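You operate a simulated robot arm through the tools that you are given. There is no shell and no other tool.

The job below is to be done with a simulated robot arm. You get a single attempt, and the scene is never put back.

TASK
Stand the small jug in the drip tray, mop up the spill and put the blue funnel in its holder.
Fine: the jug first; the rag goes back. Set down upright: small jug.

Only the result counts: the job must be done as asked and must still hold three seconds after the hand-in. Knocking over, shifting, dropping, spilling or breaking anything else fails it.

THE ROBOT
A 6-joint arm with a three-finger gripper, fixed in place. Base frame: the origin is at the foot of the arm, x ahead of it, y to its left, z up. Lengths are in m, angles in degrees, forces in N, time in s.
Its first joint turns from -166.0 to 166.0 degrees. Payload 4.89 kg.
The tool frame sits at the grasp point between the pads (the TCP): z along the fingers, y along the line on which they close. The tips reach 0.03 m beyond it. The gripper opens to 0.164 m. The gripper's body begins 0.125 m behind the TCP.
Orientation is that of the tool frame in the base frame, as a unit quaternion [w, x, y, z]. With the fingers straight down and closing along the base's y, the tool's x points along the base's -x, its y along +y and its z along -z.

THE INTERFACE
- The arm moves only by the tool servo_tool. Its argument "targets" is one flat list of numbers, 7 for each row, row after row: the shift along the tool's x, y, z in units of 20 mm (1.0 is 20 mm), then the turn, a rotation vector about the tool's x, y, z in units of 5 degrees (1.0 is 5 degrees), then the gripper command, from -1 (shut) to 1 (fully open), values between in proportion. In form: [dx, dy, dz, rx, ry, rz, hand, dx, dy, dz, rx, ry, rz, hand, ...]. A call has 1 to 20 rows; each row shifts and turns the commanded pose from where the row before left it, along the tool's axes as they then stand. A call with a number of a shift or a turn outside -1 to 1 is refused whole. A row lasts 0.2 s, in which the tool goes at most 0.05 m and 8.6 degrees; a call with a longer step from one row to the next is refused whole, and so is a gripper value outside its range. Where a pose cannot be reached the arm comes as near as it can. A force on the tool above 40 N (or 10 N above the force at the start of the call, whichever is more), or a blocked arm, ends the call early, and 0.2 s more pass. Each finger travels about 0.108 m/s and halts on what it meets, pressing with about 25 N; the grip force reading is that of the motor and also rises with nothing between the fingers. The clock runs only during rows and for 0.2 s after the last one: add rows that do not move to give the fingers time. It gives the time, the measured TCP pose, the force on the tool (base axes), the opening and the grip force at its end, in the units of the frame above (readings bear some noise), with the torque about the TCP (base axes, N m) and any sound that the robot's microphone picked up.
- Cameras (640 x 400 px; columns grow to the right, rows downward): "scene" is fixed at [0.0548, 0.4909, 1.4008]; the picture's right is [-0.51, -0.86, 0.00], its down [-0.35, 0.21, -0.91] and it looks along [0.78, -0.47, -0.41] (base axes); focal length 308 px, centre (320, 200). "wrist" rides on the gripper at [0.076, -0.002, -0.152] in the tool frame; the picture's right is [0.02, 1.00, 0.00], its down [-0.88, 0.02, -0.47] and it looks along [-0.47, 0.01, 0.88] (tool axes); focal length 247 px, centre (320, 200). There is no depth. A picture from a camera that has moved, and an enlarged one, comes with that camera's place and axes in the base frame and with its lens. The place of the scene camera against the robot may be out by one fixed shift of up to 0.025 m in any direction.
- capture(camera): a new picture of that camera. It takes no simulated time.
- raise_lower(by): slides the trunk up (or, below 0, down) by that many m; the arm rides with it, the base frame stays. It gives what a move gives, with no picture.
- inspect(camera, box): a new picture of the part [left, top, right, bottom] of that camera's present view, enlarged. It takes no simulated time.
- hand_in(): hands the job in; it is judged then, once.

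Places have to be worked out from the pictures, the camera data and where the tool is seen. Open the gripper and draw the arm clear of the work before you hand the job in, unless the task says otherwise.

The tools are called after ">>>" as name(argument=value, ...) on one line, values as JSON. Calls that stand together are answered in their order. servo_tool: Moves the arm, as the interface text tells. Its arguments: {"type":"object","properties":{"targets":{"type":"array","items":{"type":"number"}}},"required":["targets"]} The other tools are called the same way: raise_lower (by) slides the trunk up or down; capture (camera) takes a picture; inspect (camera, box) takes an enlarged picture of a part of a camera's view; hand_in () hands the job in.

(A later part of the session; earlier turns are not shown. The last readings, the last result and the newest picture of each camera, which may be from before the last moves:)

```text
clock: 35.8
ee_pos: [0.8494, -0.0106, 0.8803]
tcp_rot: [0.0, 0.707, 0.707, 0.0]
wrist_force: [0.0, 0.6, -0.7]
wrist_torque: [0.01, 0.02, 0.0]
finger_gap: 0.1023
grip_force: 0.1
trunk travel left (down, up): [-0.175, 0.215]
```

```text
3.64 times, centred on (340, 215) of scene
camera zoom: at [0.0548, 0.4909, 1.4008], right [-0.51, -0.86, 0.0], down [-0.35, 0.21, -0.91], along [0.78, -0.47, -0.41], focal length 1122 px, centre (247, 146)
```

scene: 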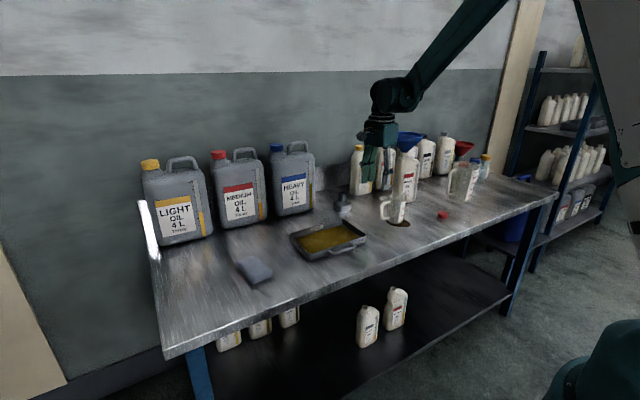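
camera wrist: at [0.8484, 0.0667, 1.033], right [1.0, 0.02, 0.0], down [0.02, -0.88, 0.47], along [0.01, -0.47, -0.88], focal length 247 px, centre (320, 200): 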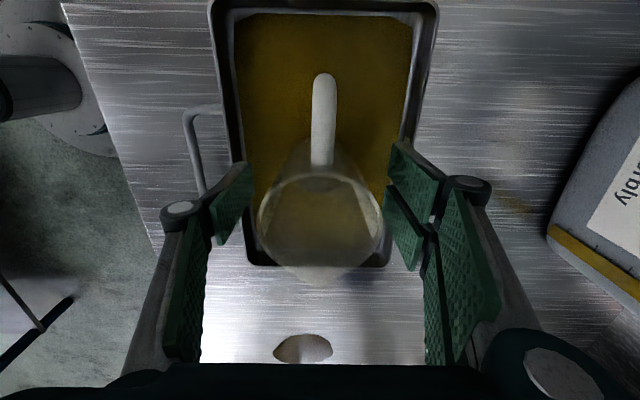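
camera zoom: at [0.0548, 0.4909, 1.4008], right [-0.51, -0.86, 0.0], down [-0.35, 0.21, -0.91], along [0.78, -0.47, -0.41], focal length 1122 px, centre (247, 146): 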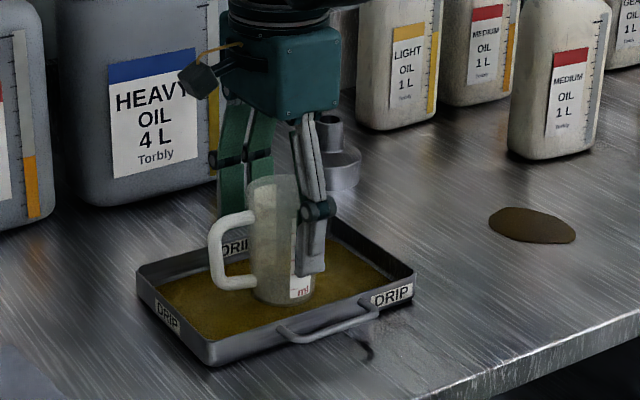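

The jug stands free and upright in the tray. I rise clear and start turning the tool back for the rag.

>>> servo_tool(targets=[0, 0, -0.5, 0, 0, 0, 0.25, 0, 0, -1, 0, 0, 0, 0.25, 0, 0, -1, 0, 0, 0, 0.25, 0, 0, -1, 0, 0, 0, 0.25, 0, 0, -1, 0, 0, 0, 0.25, 0, 0, -1, 0, 0, 0, 0.25, 0, 0, -1, 0, 0, 0, 0.25, 0, 0, -1, 0, 0, 0, 0.25, 0, 0, -1, 0, 0, 0, 0.25, 0, 0, -1, 0, 0, 0, 0.25, 0, 0, 0, 0, 0, -1, 0.25, 0, 0, 0, 0, 0, -1, 0.25, 0, 0, 0, 0, 0, -1, 0.25, 0, 0, 0, 0, 0, -1, 0.25, 0, 0, 0, 0, 0, -1, 0.25, 0, 0, 0, 0, 0, -1, 0.25, 0, 0, 0, 0, 0, -1, 0.25, 0, 0, 0, 0, 0, -1, 0.25, 0, 0, 0, 0, 0, -1, 0.25, 0, 0, 0, 0, 0, -1, 0.25])

>>> servo_tool(targets=[0, 0, 0, 0, 0, -1, 0.25, 0, 0, 0, 0, 0, -1, 0.25, 0, 0, 0, 0, 0, -1, 0.25, 0, 0, 0, 0, 0, -1, 0.25, 0, 0, 0, 0, 0, -1, 0.25, 0, 0, 0, 0, 0, -1, 0.25, 0, 0, 0, 0, 0, -1, 0.25, 0, 0, 0, 0, 0, -1, 0.25, 0, 0, 0, 0, 0, 0, 0.25])

>>> capture(camera="wrist")

>>> capture(camera="scene")

```text
clock: 40.0
ee_pos: [0.8493, -0.0114, 1.0703]
tcp_rot: [0.0, 0.342, 0.94, 0.0]
wrist_force: [0.1, 0.4, 0.1]
wrist_torque: [0.05, 0.0, 0.02]
finger_gap: 0.1025
grip_force: 0.1
trunk travel left (down, up): [-0.175, 0.215]
```

```text
clock: 42.0
ee_pos: [0.8503, -0.0115, 1.0691]
tcp_rot: [0.0, 0.001, 1.0, 0.0]
wrist_force: [0.0, 0.4, 0.1]
wrist_torque: [-0.02, -0.03, -0.01]
finger_gap: 0.1024
grip_force: 0.0
trunk travel left (down, up): [-0.175, 0.215]
```

```text
taken
camera wrist: at [0.774, -0.012, 1.2219], right [-0.02, 1.0, 0.0], down [0.88, 0.02, 0.47], along [0.47, 0.01, -0.88], focal length 247 px, centre (320, 200)
```

wrist: 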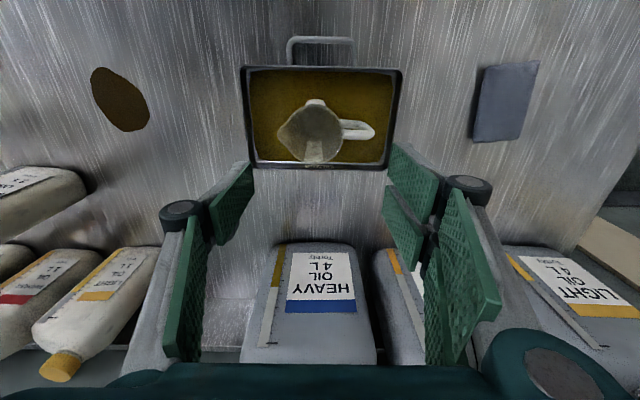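

```text
taken
```

scene: 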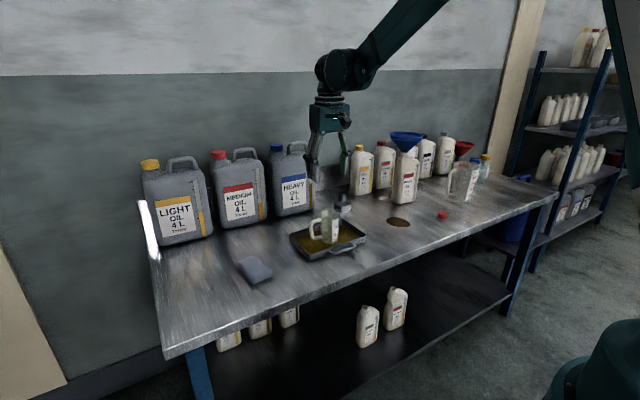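

Jug is fine in the tray. I zoom in on the rag and the exposed spill to fix their places.

>>> inspect(camera="wrist", box=[450, 40, 570, 160])

>>> inspect(camera="wrist", box=[70, 40, 180, 150])

>>> inspect(camera="scene", box=[220, 235, 300, 305])

```text
3.33 times, centred on (510, 100) of wrist
camera zoom: at [0.774, -0.012, 1.2219], right [-0.02, 1.0, 0.0], down [0.88, 0.02, 0.47], along [0.47, 0.01, -0.88], focal length 823 px, centre (-313, 533)
```

zoom: 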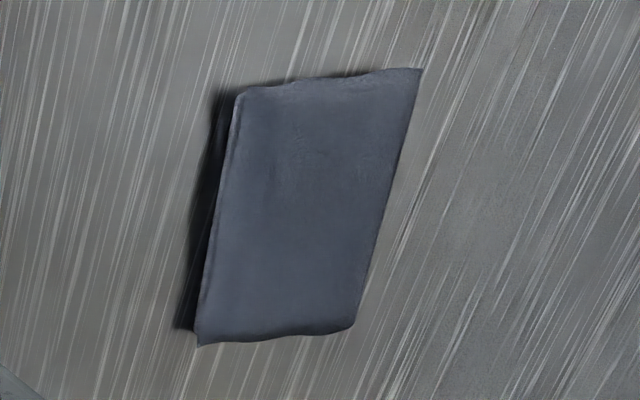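

```text
3.64 times, centred on (125, 95) of wrist
camera zoom: at [0.774, -0.012, 1.2219], right [-0.02, 1.0, 0.0], down [0.88, 0.02, 0.47], along [0.47, 0.01, -0.88], focal length 898 px, centre (1029, 582)
```

zoom: 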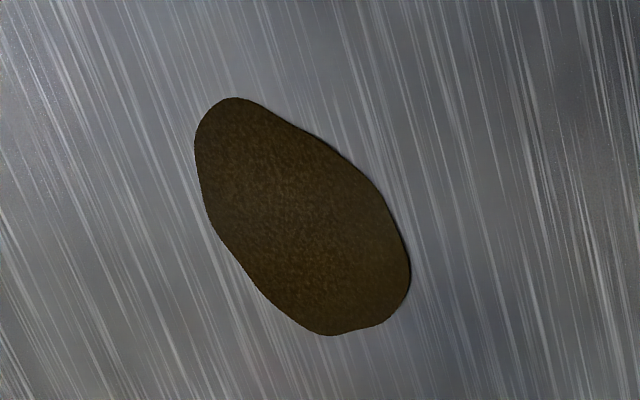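

```text
5.71 times, centred on (260, 270) of scene
camera zoom: at [0.0548, 0.4909, 1.4008], right [-0.51, -0.86, 0.0], down [-0.35, 0.21, -0.91], along [0.78, -0.47, -0.41], focal length 1763 px, centre (663, -200)
```

zoom: 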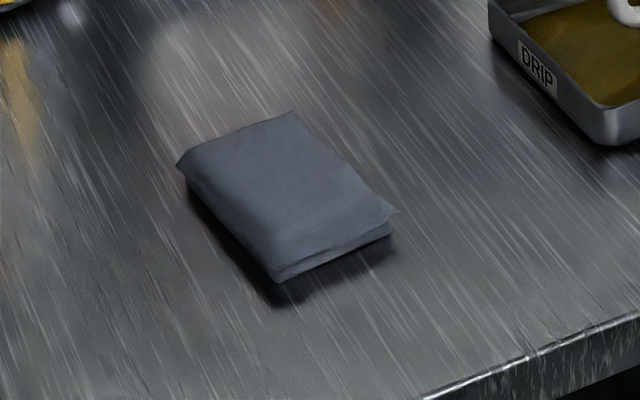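

Rag: centre about (0.818, 0.272), 0.112 × 0.076 m, long axis turned about 8° from x; I'll grasp across its width. I move over it at z≈0.97 with the tool yawed 8° to match.

>>> servo_tool(targets=[0.107, 0.947, 0, 0, 0, 0, 0.4, 0.107, 0.947, 0, 0, 0, 0, 0.4, 0.107, 0.947, 0, 0, 0, 0, 0.4, 0.107, 0.947, 0, 0, 0, 0, 0.4, 0.107, 0.947, 0, 0, 0, 0, 0.4, 0.107, 0.947, 0, 0, 0, 0, 0.4, 0.107, 0.947, 0, 0, 0, 0, 0.4, 0.107, 0.947, 0, 0, 0, 0, 0.4, 0.107, 0.947, 0, 0, 0, 0, 0.4, 0.107, 0.947, 0, 0, 0, 0, 0.4, 0.107, 0.947, 0, 0, 0, 0, 0.4, 0.107, 0.947, 0, 0, 0, 0, 0.4, 0.107, 0.947, 0, 0, 0, 0, 0.4, 0.107, 0.947, 0, 0, 0, 0, 0.4, 0.107, 0.947, 0, 0, 0, 0, 0.4, 0, 0, 1, 0, 0, -0.4, 0.4, 0, 0, 1, 0, 0, -0.4, 0.4, 0, 0, 1, 0, 0, -0.4, 0.4, 0, 0, 1, 0, 0, -0.4, 0.4, 0, 0, 1, 0, 0, 0, 0.4])

>>> capture(camera="wrist")

>>> inspect(camera="scene", box=[180, 150, 360, 310])

```text
clock: 46.2
ee_pos: [0.8179, 0.2726, 0.9689]
tcp_rot: [0.001, -0.07, 0.998, 0.0]
wrist_force: [-0.8, -1.2, 0.3]
wrist_torque: [0.01, -0.08, -0.02]
finger_gap: 0.1148
grip_force: 0.0
trunk travel left (down, up): [-0.175, 0.215]
```

```text
taken
camera wrist: at [0.7437, 0.2602, 1.1213], right [-0.16, 0.99, 0.0], down [0.87, 0.14, 0.47], along [0.47, 0.08, -0.88], focal length 247 px, centre (320, 200)
```

wrist: 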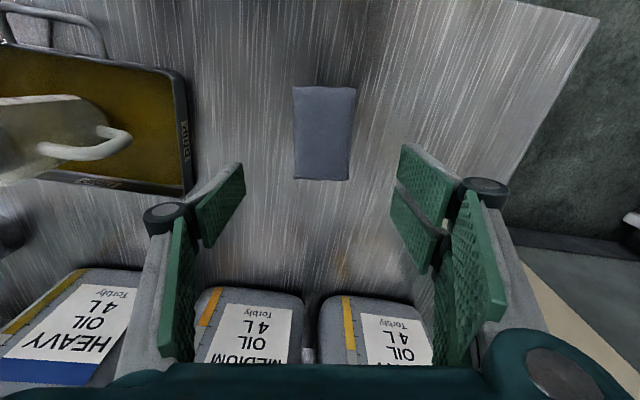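

```text
2.50 times, centred on (270, 230) of scene
camera zoom: at [0.0548, 0.4909, 1.4008], right [-0.51, -0.86, 0.0], down [-0.35, 0.21, -0.91], along [0.78, -0.47, -0.41], focal length 771 px, centre (445, 125)
```

zoom: 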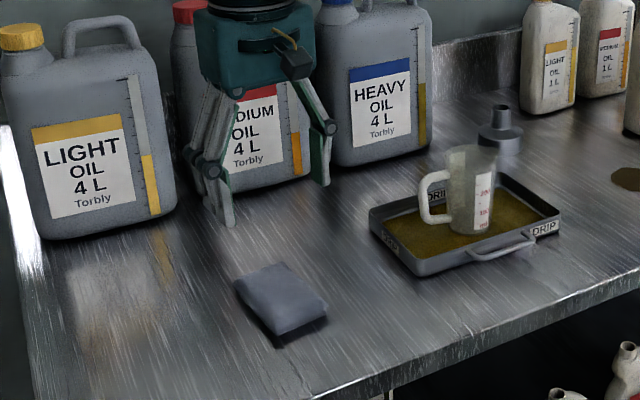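

The rag is centred between the fingers and aligned (centre ≈(0.814, 0.275)). I descend to just above finger-tip contact with the table, straddling the rag.

>>> servo_tool(targets=[0.2, 0.12, 1, 0, 0, 0, 0.4, 0, 0, 1, 0, 0, 0, 0.4, 0, 0, 1, 0, 0, 0, 0.4, 0, 0, 1, 0, 0, 0, 0.4, 0, 0, 1, 0, 0, 0, 0.4, 0, 0, 0.8, 0, 0, 0, 0.4, 0, 0, 0.4, 0, 0, 0, 0.4, 0, 0, 0, 0, 0, 0, 0.4])

>>> capture(camera="wrist")

>>> inspect(camera="scene", box=[200, 190, 320, 300])

```text
clock: 48.0
ee_pos: [0.8152, 0.2746, 0.8471]
tcp_rot: [0.0, -0.07, 0.998, 0.0]
wrist_force: [1.0, 0.4, 0.5]
wrist_torque: [-0.02, 0.01, 0.01]
finger_gap: 0.1145
grip_force: 0.1
trunk travel left (down, up): [-0.175, 0.215]
```

```text
taken
camera wrist: at [0.7393, 0.2628, 0.9985], right [-0.16, 0.99, 0.0], down [0.87, 0.14, 0.47], along [0.47, 0.08, -0.88], focal length 247 px, centre (320, 200)
```

wrist: 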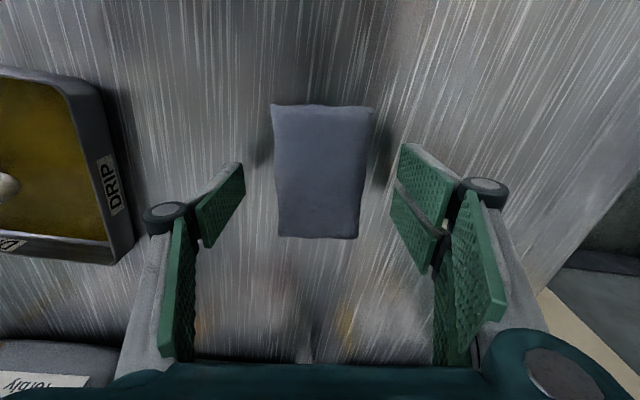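

```text
3.64 times, centred on (260, 245) of scene
camera zoom: at [0.0548, 0.4909, 1.4008], right [-0.51, -0.86, 0.0], down [-0.35, 0.21, -0.91], along [0.78, -0.47, -0.41], focal length 1122 px, centre (538, 36)
```

zoom: 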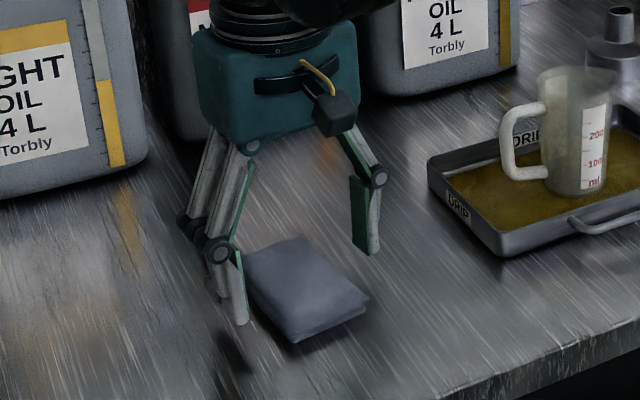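

Alignment is good. I go down the last 14 mm slowly and close on the rag.

>>> servo_tool(targets=[0, 0, 0.25, 0, 0, 0, 0.4, 0, 0, 0.2, 0, 0, 0, 0.4, 0, 0, 0.15, 0, 0, 0, 0.4, 0, 0, 0.1, 0, 0, 0, 0.4, 0, 0, 0, 0, 0, 0, 0.4])

>>> servo_tool(targets=[0, 0, 0, 0, 0, 0, 0.2, 0, 0, 0, 0, 0, 0, 0, 0, 0, 0, 0, 0, 0, -0.2, 0, 0, 0, 0, 0, 0, -0.5, 0, 0, 0, 0, 0, 0, -0.5, 0, 0, 0, 0, 0, 0, -0.5])

>>> capture(camera="wrist")

```text
clock: 49.2
ee_pos: [0.8142, 0.2735, 0.8317]
tcp_rot: [0.0, -0.07, 0.998, 0.0]
wrist_force: [0.3, -0.6, 0.2]
wrist_torque: [0.03, 0.02, 0.01]
finger_gap: 0.1145
grip_force: 0.0
trunk travel left (down, up): [-0.175, 0.215]
```

```text
clock: 50.6
ee_pos: [0.8137, 0.2739, 0.8337]
tcp_rot: [0.0, -0.07, 0.998, 0.0]
wrist_force: [1.1, -0.3, 2.2]
wrist_torque: [0.09, -0.01, -0.04]
finger_gap: 0.067
grip_force: 25.3
trunk travel left (down, up): [-0.175, 0.215]
```

```text
taken
camera wrist: at [0.7389, 0.2626, 0.9844], right [-0.16, 0.99, 0.0], down [0.87, 0.14, 0.47], along [0.47, 0.08, -0.88], focal length 247 px, centre (320, 200)
```

wrist: 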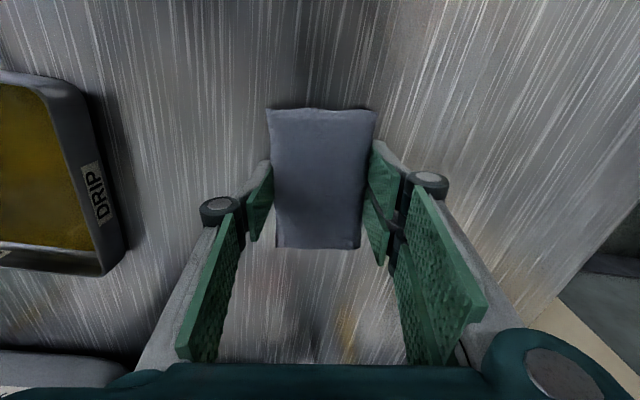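

Rag gripped (gap 0.067). Home pose noted: TCP (0.814, 0.274, 0.833), yaw 8°. I lift it straight up and check that it comes along.

>>> servo_tool(targets=[0, 0, -0.3, 0, 0, 0, -0.6, 0, 0, -0.6, 0, 0, 0, -0.6, 0, 0, -0.8, 0, 0, 0, -0.6, 0, 0, -1, 0, 0, 0, -0.6, 0, 0, -1, 0, 0, 0, -0.6, 0, 0, -1, 0, 0, 0, -0.6, 0, 0, -1, 0, 0, 0, -0.6, 0, 0, -1, 0, 0, 0, -0.6, 0, 0, -1, 0, 0, 0, -0.6, 0, 0, -0.8, 0, 0, 0, -0.6, 0, 0, 0, 0, 0, 0, -0.6])

>>> capture(camera="wrist")

>>> inspect(camera="scene", box=[180, 130, 360, 290])

```text
clock: 53.0
ee_pos: [0.8124, 0.2754, 1.0011]
tcp_rot: [0.0, -0.07, 0.998, 0.0]
wrist_force: [0.1, 0.4, -0.2]
wrist_torque: [-0.04, -0.06, -0.01]
finger_gap: 0.0671
grip_force: 25.3
trunk travel left (down, up): [-0.175, 0.215]
```

```text
taken
camera wrist: at [0.7382, 0.2639, 1.1538], right [-0.16, 0.99, 0.0], down [0.87, 0.14, 0.47], along [0.47, 0.08, -0.88], focal length 247 px, centre (320, 200)
```

wrist: 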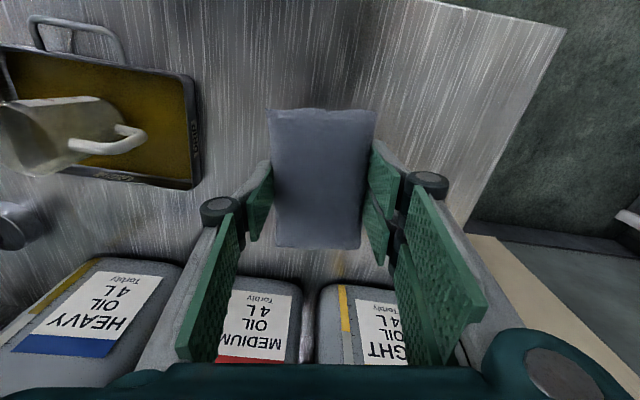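

```text
2.50 times, centred on (270, 210) of scene
camera zoom: at [0.0548, 0.4909, 1.4008], right [-0.51, -0.86, 0.0], down [-0.35, 0.21, -0.91], along [0.78, -0.47, -0.41], focal length 771 px, centre (445, 175)
```

zoom: 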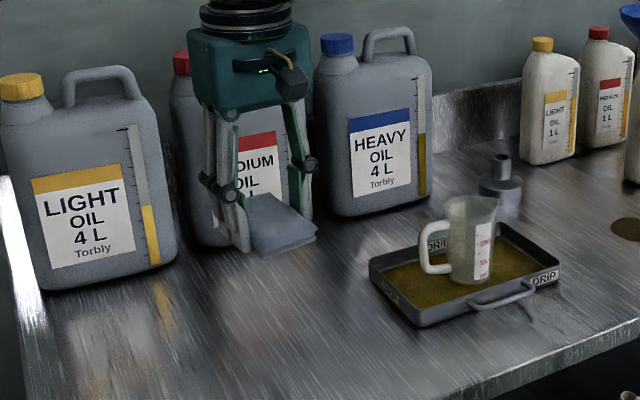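

The rag is held flat. I carry it over the tray (well above the jug) toward the spill.

>>> servo_tool(targets=[0.009, -0.5, 0, 0, 0, 0, -0.6, 0.009, -0.987, 0, 0, 0, 0, -0.6, 0.009, -0.987, 0, 0, 0, 0, -0.6, 0.009, -0.987, 0, 0, 0, 0, -0.6, 0.009, -0.987, 0, 0, 0, 0, -0.6, 0.009, -0.987, 0, 0, 0, 0, -0.6, 0.009, -0.987, 0, 0, 0, 0, -0.6, 0.009, -0.987, 0, 0, 0, 0, -0.6, 0.009, -0.987, 0, 0, 0, 0, -0.6, 0.009, -0.987, 0, 0, 0, 0, -0.6, 0.009, -0.987, 0, 0, 0, 0, -0.6, 0.009, -0.987, 0, 0, 0, 0, -0.6, 0.009, -0.987, 0, 0, 0, 0, -0.6, 0.009, -0.987, 0, 0, 0, 0, -0.6, 0.009, -0.5, 0, 0, 0, 0, -0.6])

>>> servo_tool(targets=[0.2, -0.951, 0, 0, 0, 0, -0.6, 0.206, -0.951, 0, 0, 0, 0, -0.6, 0.206, -0.951, 0, 0, 0, 0, -0.6, 0.206, -0.951, 0, 0, 0, 0, -0.6, 0.206, -0.951, 0, 0, 0, 0, -0.6, 0.206, -0.951, 0, 0, 0, 0, -0.6, 0.206, -0.951, 0, 0, 0, 0, -0.6, 0.206, -0.951, 0, 0, 0, 0, -0.6, 0.206, -0.951, 0, 0, 0, 0, -0.6, 0.206, -0.951, 0, 0, 0, 0, -0.6, 0.206, -0.951, 0, 0, 0, 0, -0.6, 0.206, -0.951, 0, 0, 0, 0, -0.6, 0.206, -0.951, 0, 0, 0, 0, -0.6, 0.206, -0.951, 0, 0, 0, 0, -0.6, 0.206, -0.951, 0, 0, 0, 0, -0.6, 0.206, -0.951, 0, 0, 0, 0, -0.6, 0.2, -0.951, 0, 0, 0, 0, -0.6, 0, 0, 0, 0, 0, 0, -0.6])

>>> capture(camera="wrist")

>>> inspect(camera="scene", box=[330, 110, 480, 250])

```text
clock: 56.2
ee_pos: [0.85, 0.0004, 1.0015]
tcp_rot: [0.0, -0.07, 0.998, 0.0]
wrist_force: [-0.1, 0.5, -0.6]
wrist_torque: [-0.08, -0.01, -0.01]
finger_gap: 0.0669
grip_force: 24.5
trunk travel left (down, up): [-0.175, 0.215]
```

```text
clock: 60.0
ee_pos: [0.8239, -0.3288, 0.9996]
tcp_rot: [0.0, -0.069, 0.998, 0.0]
wrist_force: [0.5, -0.2, -0.5]
wrist_torque: [-0.02, 0.05, -0.01]
finger_gap: 0.0669
grip_force: 24.6
trunk travel left (down, up): [-0.175, 0.215]
```

```text
taken
camera wrist: at [0.7493, -0.3404, 1.1529], right [-0.16, 0.99, 0.0], down [0.87, 0.14, 0.47], along [0.47, 0.08, -0.88], focal length 247 px, centre (320, 200)
```

wrist: 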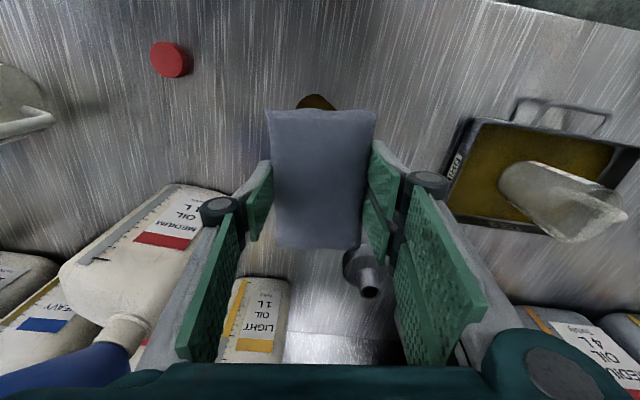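

```text
2.86 times, centred on (405, 180) of scene
camera zoom: at [0.0548, 0.4909, 1.4008], right [-0.51, -0.86, 0.0], down [-0.35, 0.21, -0.91], along [0.78, -0.47, -0.41], focal length 881 px, centre (77, 257)
```

zoom: 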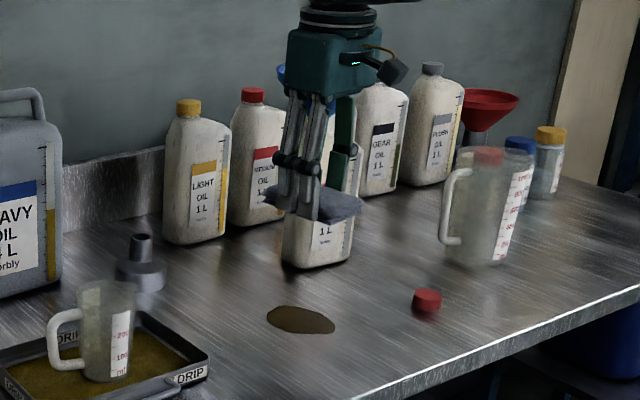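

Rag is over the spill; the Medium bottle's base front edge is around x≥0.94, y≤-0.46, so there's room. I lower the rag onto the spill.

>>> servo_tool(targets=[0, 0, 1, 0, 0, 0, -0.6, 0, 0, 1, 0, 0, 0, -0.6, 0, 0, 1, 0, 0, 0, -0.6, 0, 0, 1, 0, 0, 0, -0.6, 0, 0, 1, 0, 0, 0, -0.6, 0, 0, 1, 0, 0, 0, -0.6, 0, 0, 0.9, 0, 0, 0, -0.6, 0, 0, 0.6, 0, 0, 0, -0.6, 0, 0, 0.4, 0, 0, 0, -0.6, 0, 0, 0.2, 0, 0, 0, -0.6, 0, 0, 0, 0, 0, 0, -0.6])

>>> capture(camera="wrist")

```text
clock: 62.4
ee_pos: [0.8248, -0.3286, 0.8387]
tcp_rot: [0.0, -0.069, 0.998, 0.001]
wrist_force: [1.1, 0.6, -0.8]
wrist_torque: [0.0, -0.02, 0.01]
finger_gap: 0.0668
grip_force: 24.8
trunk travel left (down, up): [-0.175, 0.215]
```

```text
taken
camera wrist: at [0.7507, -0.3405, 0.9911], right [-0.16, 0.99, 0.0], down [0.87, 0.14, 0.47], along [0.47, 0.08, -0.88], focal length 247 px, centre (320, 200)
```

wrist: 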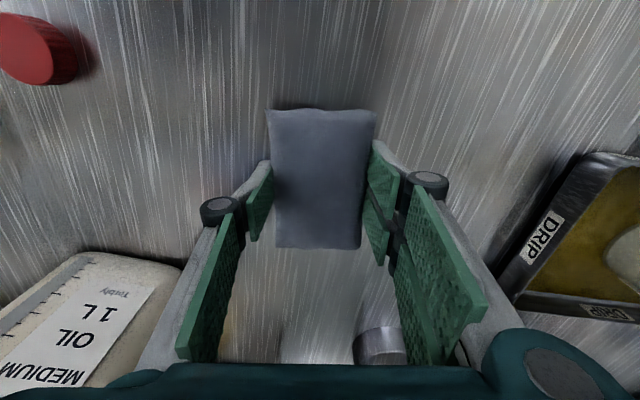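

The rag covers the spill entirely. I press it down the last few mm.

>>> servo_tool(targets=[0, 0, 0.1, 0, 0, 0, -0.6, 0, 0, 0.1, 0, 0, 0, -0.6, 0, 0, 0.08, 0, 0, 0, -0.6, 0, 0, 0, 0, 0, 0, -0.6])

```text
clock: 63.4
ee_pos: [0.8246, -0.3279, 0.8351]
tcp_rot: [-0.001, -0.069, 0.998, 0.0]
wrist_force: [0.1, 0.3, 0.1]
wrist_torque: [0.0, 0.03, 0.01]
finger_gap: 0.067
grip_force: 24.7
trunk travel left (down, up): [-0.175, 0.215]
```

>>> servo_tool(targets=[0, 0, 0.06, 0, 0, 0, -0.6, 0, 0, 0.06, 0, 0, 0, -0.6, 0, 0, 0, 0, 0, 0, -0.6])

```text
clock: 64.2
ee_pos: [0.8241, -0.3303, 0.832]
tcp_rot: [0.0, -0.069, 0.998, 0.0]
wrist_force: [1.1, 0.3, 2.1]
wrist_torque: [0.11, -0.01, -0.03]
finger_gap: 0.067
grip_force: 25.3
trunk travel left (down, up): [-0.175, 0.215]
```

Light contact (≈2 N). I press slightly more and wipe: sideways ±30 mm and fore-aft ±20 mm.

>>> servo_tool(targets=[0, 0, 0.06, 0, 0, 0, -0.6, 0, -0.5, 0, 0, 0, 0, -0.6, 0, -0.5, 0, 0, 0, 0, -0.6, 0, -0.5, 0, 0, 0, 0, -0.6, 0, 0.5, 0, 0, 0, 0, -0.6, 0, 0.5, 0, 0, 0, 0, -0.6, 0, 0.5, 0, 0, 0, 0, -0.6, 0, 0.5, 0, 0, 0, 0, -0.6, 0, 0.5, 0, 0, 0, 0, -0.6, 0, 0.5, 0, 0, 0, 0, -0.6, 0, -0.5, 0, 0, 0, 0, -0.6, 0, -0.5, 0, 0, 0, 0, -0.6, 0, -0.5, 0, 0, 0, 0, -0.6, 0.5, 0, 0, 0, 0, 0, -0.6, 0.5, 0, 0, 0, 0, 0, -0.6, -0.5, 0, 0, 0, 0, 0, -0.6, -0.5, 0, 0, 0, 0, 0, -0.6, -0.5, 0, 0, 0, 0, 0, -0.6, -0.5, 0, 0, 0, 0, 0, -0.6, 0, 0, 0, 0, 0, 0, -0.6])

>>> capture(camera="wrist")

>>> inspect(camera="scene", box=[330, 110, 480, 250])

```text
clock: 68.4
ee_pos: [0.8449, -0.3258, 0.8298]
tcp_rot: [0.001, -0.068, 0.998, 0.0]
wrist_force: [-8.7, -3.8, 20.8]
wrist_torque: [-0.08, 0.27, 0.02]
finger_gap: 0.0667
grip_force: 25.0
trunk travel left (down, up): [-0.175, 0.215]
```

```text
taken
camera wrist: at [0.7698, -0.3372, 0.9828], right [-0.16, 0.99, 0.0], down [0.87, 0.14, 0.47], along [0.47, 0.08, -0.88], focal length 247 px, centre (320, 200)
```

wrist: 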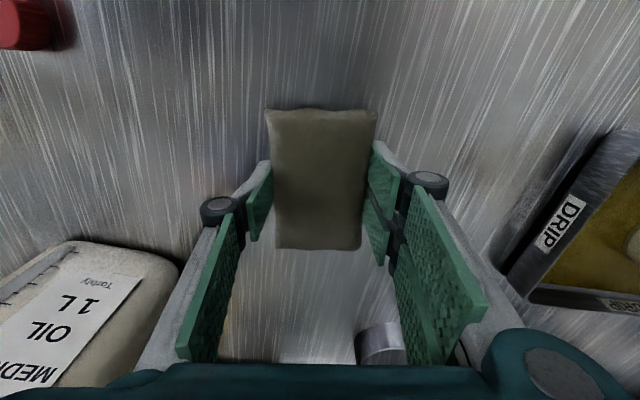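

```text
2.86 times, centred on (405, 180) of scene
camera zoom: at [0.0548, 0.4909, 1.4008], right [-0.51, -0.86, 0.0], down [-0.35, 0.21, -0.91], along [0.78, -0.47, -0.41], focal length 881 px, centre (77, 257)
```

zoom: 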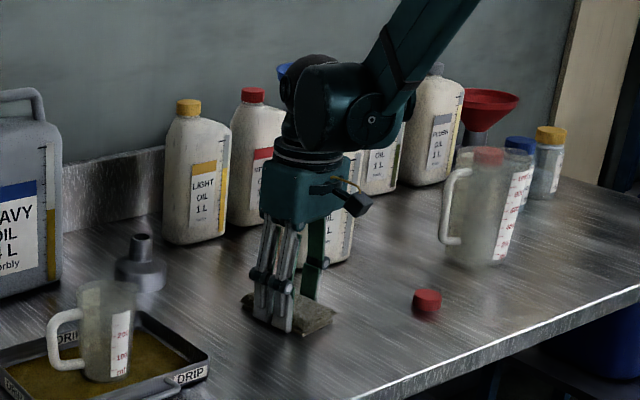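

The rag has turned brown: it absorbed oil. I lift it to see whether the table is clean.

>>> servo_tool(targets=[0, 0, -0.3, 0, 0, 0, -0.6, 0, 0, -0.6, 0, 0, 0, -0.6, 0, 0, -1, 0, 0, 0, -0.6, 0, 0, -1, 0, 0, 0, -0.6, 0, 0, -1, 0, 0, 0, -0.6, 0, 0, -1, 0, 0, 0, -0.6, 0, 0, -1, 0, 0, 0, -0.6, 0, 0, -1, 0, 0, 0, -0.6, 0, 0, -1, 0, 0, 0, -0.6, 0, 0, -0.7, 0, 0, 0, -0.6, 0, 0, 0, 0, 0, 0, -0.6])

>>> capture(camera="wrist")

>>> inspect(camera="scene", box=[330, 110, 480, 250])

```text
clock: 70.8
ee_pos: [0.8445, -0.3239, 1.0036]
tcp_rot: [0.0, -0.069, 0.998, 0.0]
wrist_force: [0.2, -0.6, -0.2]
wrist_torque: [0.01, -0.01, 0.01]
finger_gap: 0.067
grip_force: 25.3
trunk travel left (down, up): [-0.175, 0.215]
```

```text
taken
camera wrist: at [0.77, -0.335, 1.1549], right [-0.16, 0.99, 0.0], down [0.87, 0.14, 0.47], along [0.47, 0.08, -0.88], focal length 247 px, centre (320, 200)
```

wrist: 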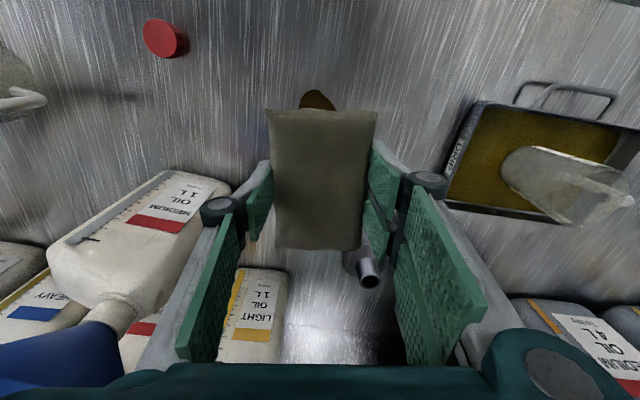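

```text
2.86 times, centred on (405, 180) of scene
camera zoom: at [0.0548, 0.4909, 1.4008], right [-0.51, -0.86, 0.0], down [-0.35, 0.21, -0.91], along [0.78, -0.47, -0.41], focal length 881 px, centre (77, 257)
```

zoom: 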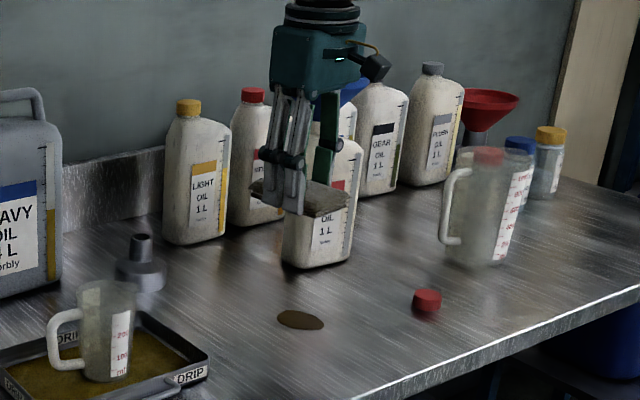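

The spill has shrunk but not vanished; more wiping is needed, centred on (0.826, -0.33). I lower again and sweep more.

>>> servo_tool(targets=[0.95, -0.17, 0, 0, 0, 0, -0.6, 0, 0, 1, 0, 0, 0, -0.6, 0, 0, 1, 0, 0, 0, -0.6, 0, 0, 1, 0, 0, 0, -0.6, 0, 0, 1, 0, 0, 0, -0.6, 0, 0, 1, 0, 0, 0, -0.6, 0, 0, 1, 0, 0, 0, -0.6, 0, 0, 1, 0, 0, 0, -0.6, 0, 0, 0.7, 0, 0, 0, -0.6, 0, 0, 0.4, 0, 0, 0, -0.6, 0, 0, 0.25, 0, 0, 0, -0.6, 0, 0, 0.12, 0, 0, 0, -0.6, 0, 0, 0.1, 0, 0, 0, -0.6, 0, 0, 0.05, 0, 0, 0, -0.6, 0, 0, 0, 0, 0, 0, -0.6])

```text
clock: 74.0
ee_pos: [0.8271, -0.3323, 0.8311]
tcp_rot: [0.0, -0.069, 0.998, 0.0]
wrist_force: [-0.5, -0.2, -1.2]
wrist_torque: [-0.01, 0.01, 0.0]
finger_gap: 0.067
grip_force: 25.1
trunk travel left (down, up): [-0.175, 0.215]
```

Not quite in contact yet; I press down a little more.

>>> servo_tool(targets=[0, 0, 0.06, 0, 0, 0, -0.6, 0, 0, 0.06, 0, 0, 0, -0.6, 0, 0, 0, 0, 0, 0, -0.6])

```text
clock: 74.8
ee_pos: [0.8264, -0.3308, 0.8286]
tcp_rot: [0.0, -0.069, 0.998, 0.0]
wrist_force: [3.8, -1.8, 35.4]
wrist_torque: [-0.07, -0.14, 0.0]
finger_gap: 0.0674
grip_force: 24.9
trunk travel left (down, up): [-0.175, 0.215]
```

35 N is a bit much; I ease off about 1 mm.

>>> servo_tool(targets=[0, 0, -0.05, 0, 0, 0, -0.6, 0, 0, 0, 0, 0, 0, -0.6])

```text
clock: 75.4
ee_pos: [0.8266, -0.3321, 0.8298]
tcp_rot: [0.0, -0.069, 0.998, 0.0]
wrist_force: [4.7, -6.9, 23.1]
wrist_torque: [-0.2, -0.2, -0.02]
finger_gap: 0.0669
grip_force: 24.8
trunk travel left (down, up): [-0.175, 0.215]
```

Same contact as the first wipe (~20 N). Two more wiping passes.

>>> servo_tool(targets=[0, -0.6, 0, 0, 0, 0, -0.6, 0, -0.6, 0, 0, 0, 0, -0.6, 0, -0.6, 0, 0, 0, 0, -0.6, 0, 0.6, 0, 0, 0, 0, -0.6, 0, 0.6, 0, 0, 0, 0, -0.6, 0, 0.6, 0, 0, 0, 0, -0.6, 0, 0.6, 0, 0, 0, 0, -0.6, 0, 0.6, 0, 0, 0, 0, -0.6, 0, 0.6, 0, 0, 0, 0, -0.6, 0, -0.6, 0, 0, 0, 0, -0.6, 0, -0.6, 0, 0, 0, 0, -0.6, 0, -0.6, 0, 0, 0, 0, -0.6, 0.5, 0, 0, 0, 0, 0, -0.6, 0.5, 0, 0, 0, 0, 0, -0.6, -0.5, 0, 0, 0, 0, 0, -0.6, -0.5, 0, 0, 0, 0, 0, -0.6, -0.5, 0, 0, 0, 0, 0, -0.6, -0.5, 0, 0, 0, 0, 0, -0.6, 0.5, 0, 0, 0, 0, 0, -0.6, 0.5, 0, 0, 0, 0, 0, -0.6])

>>> servo_tool(targets=[0, -0.6, 0, 0, 0, 0, -0.6, 0, -0.6, 0, 0, 0, 0, -0.6, 0, -0.6, 0, 0, 0, 0, -0.6, 0, 0.6, 0, 0, 0, 0, -0.6, 0, 0.6, 0, 0, 0, 0, -0.6, 0, 0.6, 0, 0, 0, 0, -0.6, 0, 0.6, 0, 0, 0, 0, -0.6, 0, 0.6, 0, 0, 0, 0, -0.6, 0, 0.6, 0, 0, 0, 0, -0.6, 0, -0.6, 0, 0, 0, 0, -0.6, 0, -0.6, 0, 0, 0, 0, -0.6, 0, -0.6, 0, 0, 0, 0, -0.6, 0.5, 0, 0, 0, 0, 0, -0.6, 0.5, 0, 0, 0, 0, 0, -0.6, -0.5, 0, 0, 0, 0, 0, -0.6, -0.5, 0, 0, 0, 0, 0, -0.6, -0.5, 0, 0, 0, 0, 0, -0.6, -0.5, 0, 0, 0, 0, 0, -0.6, 0.5, 0, 0, 0, 0, 0, -0.6, 0.5, 0, 0, 0, 0, 0, -0.6])

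>>> inspect(camera="scene", box=[330, 110, 480, 250])

```text
clock: 76.3
ee_pos: [0.8299, -0.3639, 0.8305]
tcp_rot: [0.0, -0.069, 0.998, -0.002]
wrist_force: [-1.9, 1.1, 17.5]
wrist_torque: [0.6, 0.28, 0.05]
finger_gap: 0.067
grip_force: 24.5
trunk travel left (down, up): [-0.175, 0.215]
stopped in row 4: the force on the tool passed its limit at 46 N (the readings are from after the stop); the commanded pose is now the measured one
```

```text
clock: 80.5
ee_pos: [0.8288, -0.3639, 0.8291]
tcp_rot: [0.0, -0.067, 0.998, -0.002]
wrist_force: [17.6, 2.8, 33.8]
wrist_torque: [1.16, 0.07, -0.64]
finger_gap: 0.0671
grip_force: 25.2
trunk travel left (down, up): [-0.175, 0.215]
```

```text
2.86 times, centred on (405, 180) of scene
camera zoom: at [0.0548, 0.4909, 1.4008], right [-0.51, -0.86, 0.0], down [-0.35, 0.21, -0.91], along [0.78, -0.47, -0.41], focal length 881 px, centre (77, 257)
```

zoom: 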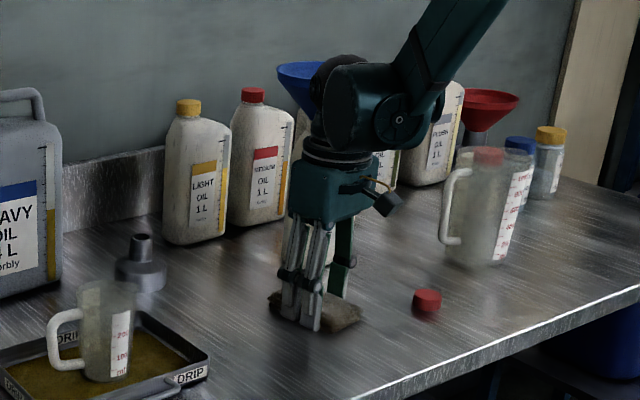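

One pass completed, shifted toward -y. I lift and check the table and funnel.

>>> servo_tool(targets=[0, 0, -0.3, 0, 0, 0, -0.6, 0, 0.5, -0.6, 0, 0, 0, -0.6, 0, 0.5, -1, 0, 0, 0, -0.6, 0, 0.5, -1, 0, 0, 0, -0.6, 0, 0.3, -1, 0, 0, 0, -0.6, 0, 0, -1, 0, 0, 0, -0.6, 0, 0, -1, 0, 0, 0, -0.6, 0, 0, -1, 0, 0, 0, -0.6, 0, 0, -1, 0, 0, 0, -0.6, 0, 0, -0.7, 0, 0, 0, -0.6, 0, 0, 0, 0, 0, 0, -0.6])

>>> capture(camera="wrist")

>>> inspect(camera="scene", box=[330, 110, 480, 250])

```text
clock: 82.9
ee_pos: [0.8239, -0.3293, 1.0002]
tcp_rot: [0.0, -0.068, 0.998, -0.001]
wrist_force: [0.3, -0.7, 0.3]
wrist_torque: [-0.03, 0.01, -0.01]
finger_gap: 0.067
grip_force: 25.1
trunk travel left (down, up): [-0.175, 0.215]
```

```text
taken
camera wrist: at [0.749, -0.3394, 1.152], right [-0.16, 0.99, 0.0], down [0.87, 0.14, 0.47], along [0.47, 0.07, -0.88], focal length 247 px, centre (320, 200)
```

wrist: 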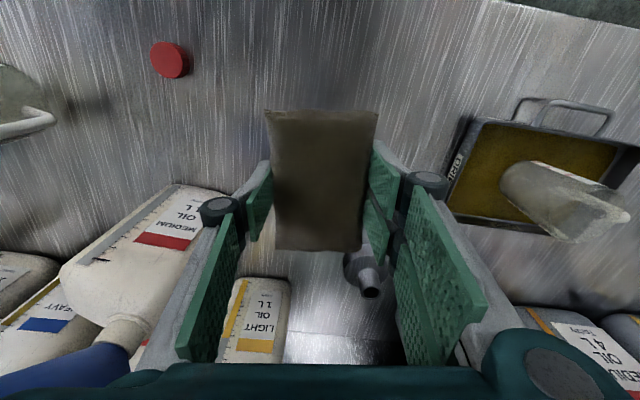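

```text
2.86 times, centred on (405, 180) of scene
camera zoom: at [0.0548, 0.4909, 1.4008], right [-0.51, -0.86, 0.0], down [-0.35, 0.21, -0.91], along [0.78, -0.47, -0.41], focal length 881 px, centre (77, 257)
```

zoom: 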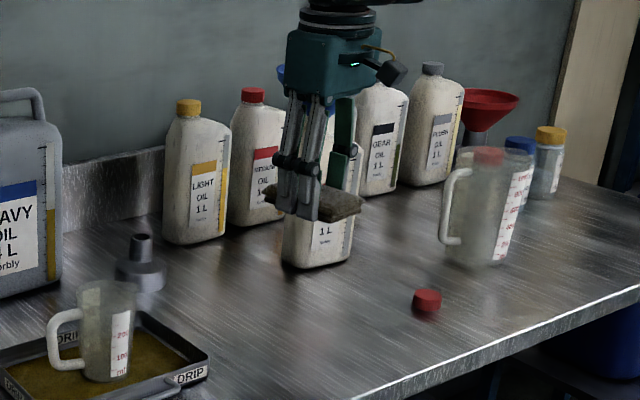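

The spill looks gone, and bottle and funnel are unmoved. I zoom in to make sure no residue remains.

>>> inspect(camera="scene", box=[370, 200, 430, 240])

```text
10.00 times, centred on (400, 220) of scene
camera zoom: at [0.0548, 0.4909, 1.4008], right [-0.51, -0.86, 0.0], down [-0.35, 0.21, -0.91], along [0.78, -0.47, -0.41], focal length 3085 px, centre (-480, 0)
```

zoom: 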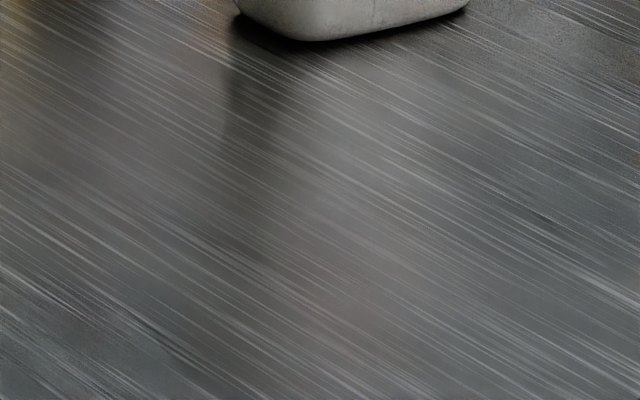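

Clean. I carry the rag back along the same route to its home place.

>>> servo_tool(targets=[-0.211, 0.948, 0, 0, 0, 0, -0.6, -0.211, 0.948, 0, 0, 0, 0, -0.6, -0.211, 0.948, 0, 0, 0, 0, -0.6, -0.211, 0.948, 0, 0, 0, 0, -0.6, -0.211, 0.948, 0, 0, 0, 0, -0.6, -0.211, 0.948, 0, 0, 0, 0, -0.6, -0.211, 0.948, 0, 0, 0, 0, -0.6, -0.211, 0.948, 0, 0, 0, 0, -0.6, -0.211, 0.948, 0, 0, 0, 0, -0.6, -0.211, 0.948, 0, 0, 0, 0, -0.6, -0.211, 0.948, 0, 0, 0, 0, -0.6, -0.211, 0.948, 0, 0, 0, 0, -0.6, -0.211, 0.948, 0, 0, 0, 0, -0.6, -0.211, 0.948, 0, 0, 0, 0, -0.6, -0.211, 0.948, 0, 0, 0, 0, -0.6, -0.211, 0.948, 0, 0, 0, 0, -0.6, -0.211, 0.948, 0, 0, 0, 0, -0.6, 0, 0, 0, 0, 0, 0, -0.6])

>>> servo_tool(targets=[0, 0.5, 0, 0, 0, 0, -0.6, 0, 0.987, 0, 0, 0, 0, -0.6, 0, 0.987, 0, 0, 0, 0, -0.6, 0, 0.987, 0, 0, 0, 0, -0.6, 0, 0.987, 0, 0, 0, 0, -0.6, 0, 0.987, 0, 0, 0, 0, -0.6, 0, 0.987, 0, 0, 0, 0, -0.6, 0, 0.987, 0, 0, 0, 0, -0.6, 0, 0.987, 0, 0, 0, 0, -0.6, 0, 0.987, 0, 0, 0, 0, -0.6, 0, 0.987, 0, 0, 0, 0, -0.6, 0, 0.987, 0, 0, 0, 0, -0.6, 0, 0.987, 0, 0, 0, 0, -0.6, 0, 0.987, 0, 0, 0, 0, -0.6, 0, 0.3, 0, 0, 0, 0, -0.6, 0, 0, 0, 0, 0, 0, -0.6])

>>> capture(camera="wrist")

```text
clock: 86.7
ee_pos: [0.8506, 0.0025, 1.0006]
tcp_rot: [0.001, -0.067, 0.998, -0.002]
wrist_force: [0.1, 0.5, -0.7]
wrist_torque: [-0.01, 0.04, -0.01]
finger_gap: 0.0672
grip_force: 24.8
trunk travel left (down, up): [-0.175, 0.215]
```

```text
clock: 90.1
ee_pos: [0.8149, 0.2707, 0.9991]
tcp_rot: [0.002, -0.068, 0.998, -0.001]
wrist_force: [0.0, 0.4, -0.3]
wrist_torque: [-0.06, -0.01, -0.01]
finger_gap: 0.067
grip_force: 24.5
trunk travel left (down, up): [-0.175, 0.215]
```

```text
taken
camera wrist: at [0.7404, 0.2602, 1.1515], right [-0.16, 0.99, 0.0], down [0.87, 0.14, 0.47], along [0.47, 0.07, -0.88], focal length 247 px, centre (320, 200)
```

wrist: 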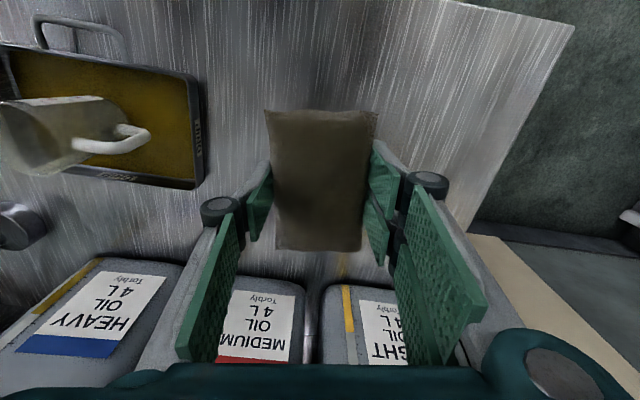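

Over home within 3 mm. I correct that and lower the rag to its place, slowing at the end.

>>> servo_tool(targets=[0, 0.17, 1, 0, 0, 0, -0.6, 0, 0, 1, 0, 0, 0, -0.6, 0, 0, 1, 0, 0, 0, -0.6, 0, 0, 1, 0, 0, 0, -0.6, 0, 0, 1, 0, 0, 0, -0.6, 0, 0, 1, 0, 0, 0, -0.6, 0, 0, 1, 0, 0, 0, -0.6, 0, 0, 0.6, 0, 0, 0, -0.6, 0, 0, 0.35, 0, 0, 0, -0.6, 0, 0, 0.2, 0, 0, 0, -0.6, 0, 0, 0.15, 0, 0, 0, -0.6, 0, 0, 0, 0, 0, 0, -0.6])

```text
clock: 92.7
ee_pos: [0.8154, 0.275, 0.8302]
tcp_rot: [0.001, -0.068, 0.998, -0.002]
wrist_force: [0.1, -0.3, -0.5]
wrist_torque: [-0.01, 0.01, 0.0]
finger_gap: 0.0672
grip_force: 25.1
trunk travel left (down, up): [-0.175, 0.215]
```

Rag is within about 1 mm of the table. I open the fingers, then rise.

>>> servo_tool(targets=[0, 0, 0.03, 0, 0, 0, -0.6, 0, 0, 0, 0, 0, 0, -0.1, 0, 0, 0, 0, 0, 0, 0.1, 0, 0, 0, 0, 0, 0, 0.3, 0, 0, 0, 0, 0, 0, 0.4, 0, 0, 0, 0, 0, 0, 0.4, 0, 0, -0.4, 0, 0, 0, 0.4, 0, 0, -0.8, 0, 0, 0, 0.4, 0, 0, -1, 0, 0, 0, 0.4, 0, 0, -1, 0, 0, 0, 0.4, 0, 0, -1, 0, 0, 0, 0.4, 0, 0, -1, 0, 0, 0, 0.4, 0, 0, -1, 0, 0, 0, 0.4, 0, 0, -1, 0, 0, 0, 0.4, 0, 0, -1, 0, 0, 0, 0.4, 0, 0, 0, 0, 0, 0, 0.4])

>>> capture(camera="wrist")

>>> capture(camera="scene")

>>> inspect(camera="scene", box=[220, 235, 300, 305])

```text
clock: 96.1
ee_pos: [0.8149, 0.2741, 0.9944]
tcp_rot: [0.001, -0.068, 0.998, -0.002]
wrist_force: [0.0, -0.1, -0.9]
wrist_torque: [0.0, -0.01, 0.0]
finger_gap: 0.115
grip_force: 0.1
trunk travel left (down, up): [-0.175, 0.215]
```

```text
taken
camera wrist: at [0.739, 0.2633, 1.1473], right [-0.16, 0.99, 0.0], down [0.87, 0.14, 0.47], along [0.47, 0.07, -0.88], focal length 247 px, centre (320, 200)
```

wrist: 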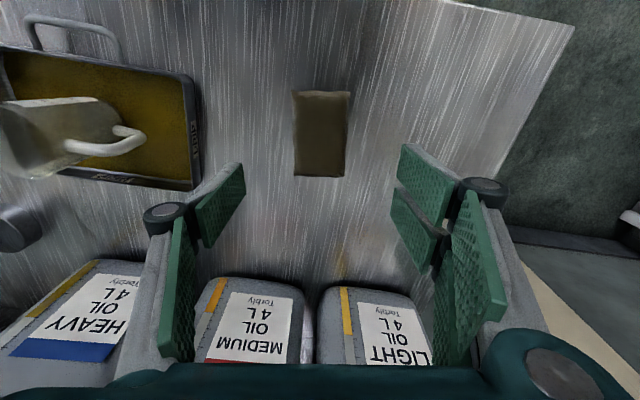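

```text
taken
```

scene: 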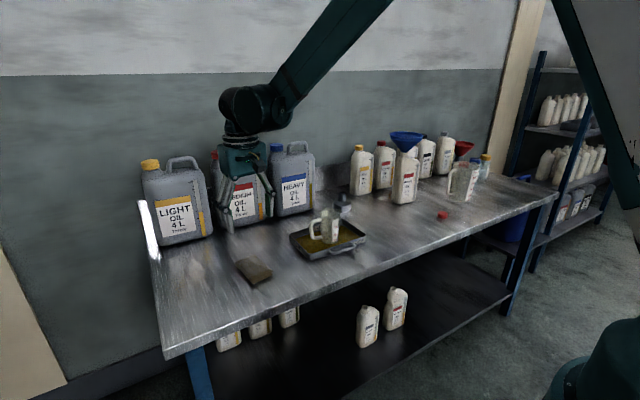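

```text
5.71 times, centred on (260, 270) of scene
camera zoom: at [0.0548, 0.4909, 1.4008], right [-0.51, -0.86, 0.0], down [-0.35, 0.21, -0.91], along [0.78, -0.47, -0.41], focal length 1763 px, centre (663, -200)
```

zoom: 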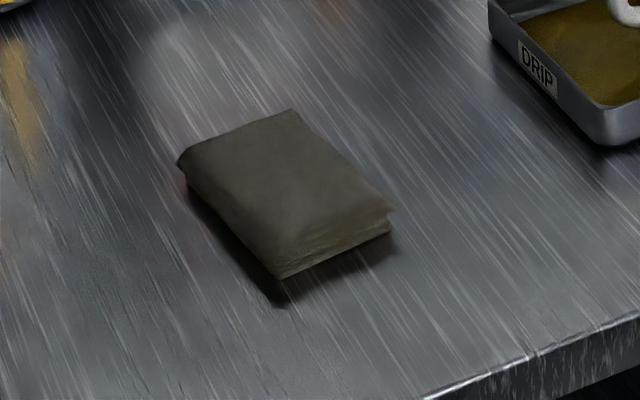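

The rag is back exactly where it was. Now the funnel: I rise to z≈1.25, undo the yaw, and travel to a viewing pose near the funnel.

>>> servo_tool(targets=[0, 0, -1, 0, 0, 0.4, 0.8, 0, 0, -1, 0, 0, 0.4, 0.8, 0, 0, -1, 0, 0, 0.4, 0.8, 0, 0, -1, 0, 0, 0.36, 0.8, 0, 0, -1, 0, 0, 0, 0.8, 0, 0, -1, 0, 0, 0, 0.8, 0, 0, -1, 0, 0, 0, 0.8, 0, 0, -1, 0, 0, 0, 0.8, 0, 0, -1, 0, 0, 0, 0.8, 0, 0, -1, 0, 0, 0, 0.8, 0, 0, -1, 0, 0, 0, 0.8, 0, 0, -1, 0, 0, 0, 0.8, 0, 0, -0.8, 0, 0, 0, 0.8, 0.5, -1, 0, 0, 0, 0, 0.8, 0.5, -1, 0, 0, 0, 0, 0.8, 0.5, -1, 0, 0, 0, 0, 0.8, 0.5, -1, 0, 0, 0, 0, 0.8, 0.5, -1, 0, 0, 0, 0, 0.8, 0.5, -1, 0, 0, 0, 0, 0.8, 0.5, -1, 0, 0, 0, 0, 0.8])

>>> servo_tool(targets=[0, -1, 0, 0, 0, 0, 0.8, 0, -1, 0, 0, 0, 0, 0.8, 0, -1, 0, 0, 0, 0, 0.8, 0, -1, 0, 0, 0, 0, 0.8, 0, -1, 0, 0, 0, 0, 0.8, 0, -1, 0, 0, 0, 0, 0.8, 0, -1, 0, 0, 0, 0, 0.8, 0, -1, 0, 0, 0, 0, 0.8, 0, -1, 0, 0, 0, 0, 0.8, 0, -1, 0, 0, 0, 0, 0.8, 0, -1, 0, 0, 0, 0, 0.8, 0, -1, 0, 0, 0, 0, 0.8, 0, -1, 0, 0, 0, 0, 0.8, 0, -1, 0, 0, 0, 0, 0.8, 0, -1, 0, 0, 0, 0, 0.8, 0, -1, 0, 0, 0, 0, 0.8, 0, -1, 0, 0, 0, 0, 0.8, 0, 0, 0, 0, 0, 0, 0.8])

>>> capture(camera="wrist")

>>> capture(camera="scene")

```text
clock: 100.3
ee_pos: [0.7427, 0.1364, 1.2532]
tcp_rot: [0.001, 0.0, 1.0, -0.001]
wrist_force: [0.0, 1.8, 0.3]
wrist_torque: [-0.06, 0.06, 0.04]
finger_gap: 0.1475
grip_force: 0.1
trunk travel left (down, up): [-0.175, 0.215]
```

```text
clock: 104.1
ee_pos: [0.7444, -0.2033, 1.2527]
tcp_rot: [0.001, 0.0, 1.0, -0.002]
wrist_force: [-0.2, 0.2, 0.1]
wrist_torque: [-0.01, 0.04, -0.01]
finger_gap: 0.1477
grip_force: 0.1
trunk travel left (down, up): [-0.175, 0.215]
```

```text
taken
camera wrist: at [0.668, -0.2037, 1.4058], right [-0.02, 1.0, 0.0], down [0.88, 0.02, 0.47], along [0.47, 0.01, -0.88], focal length 247 px, centre (320, 200)
```

wrist: 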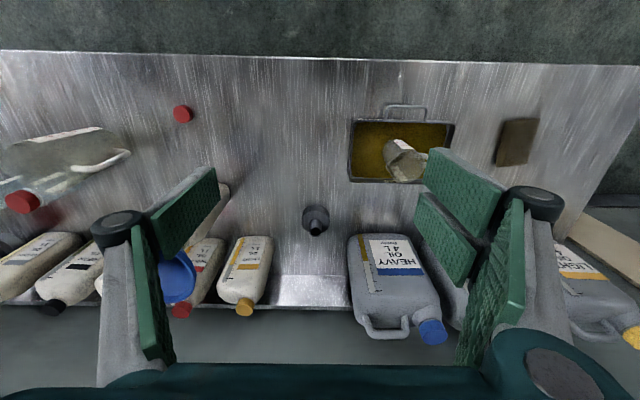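

```text
taken
```

scene: 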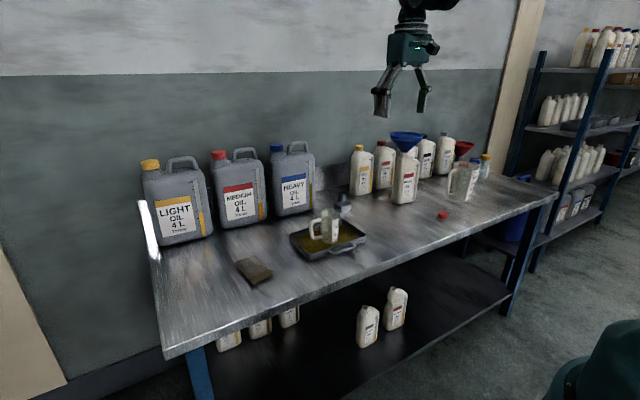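

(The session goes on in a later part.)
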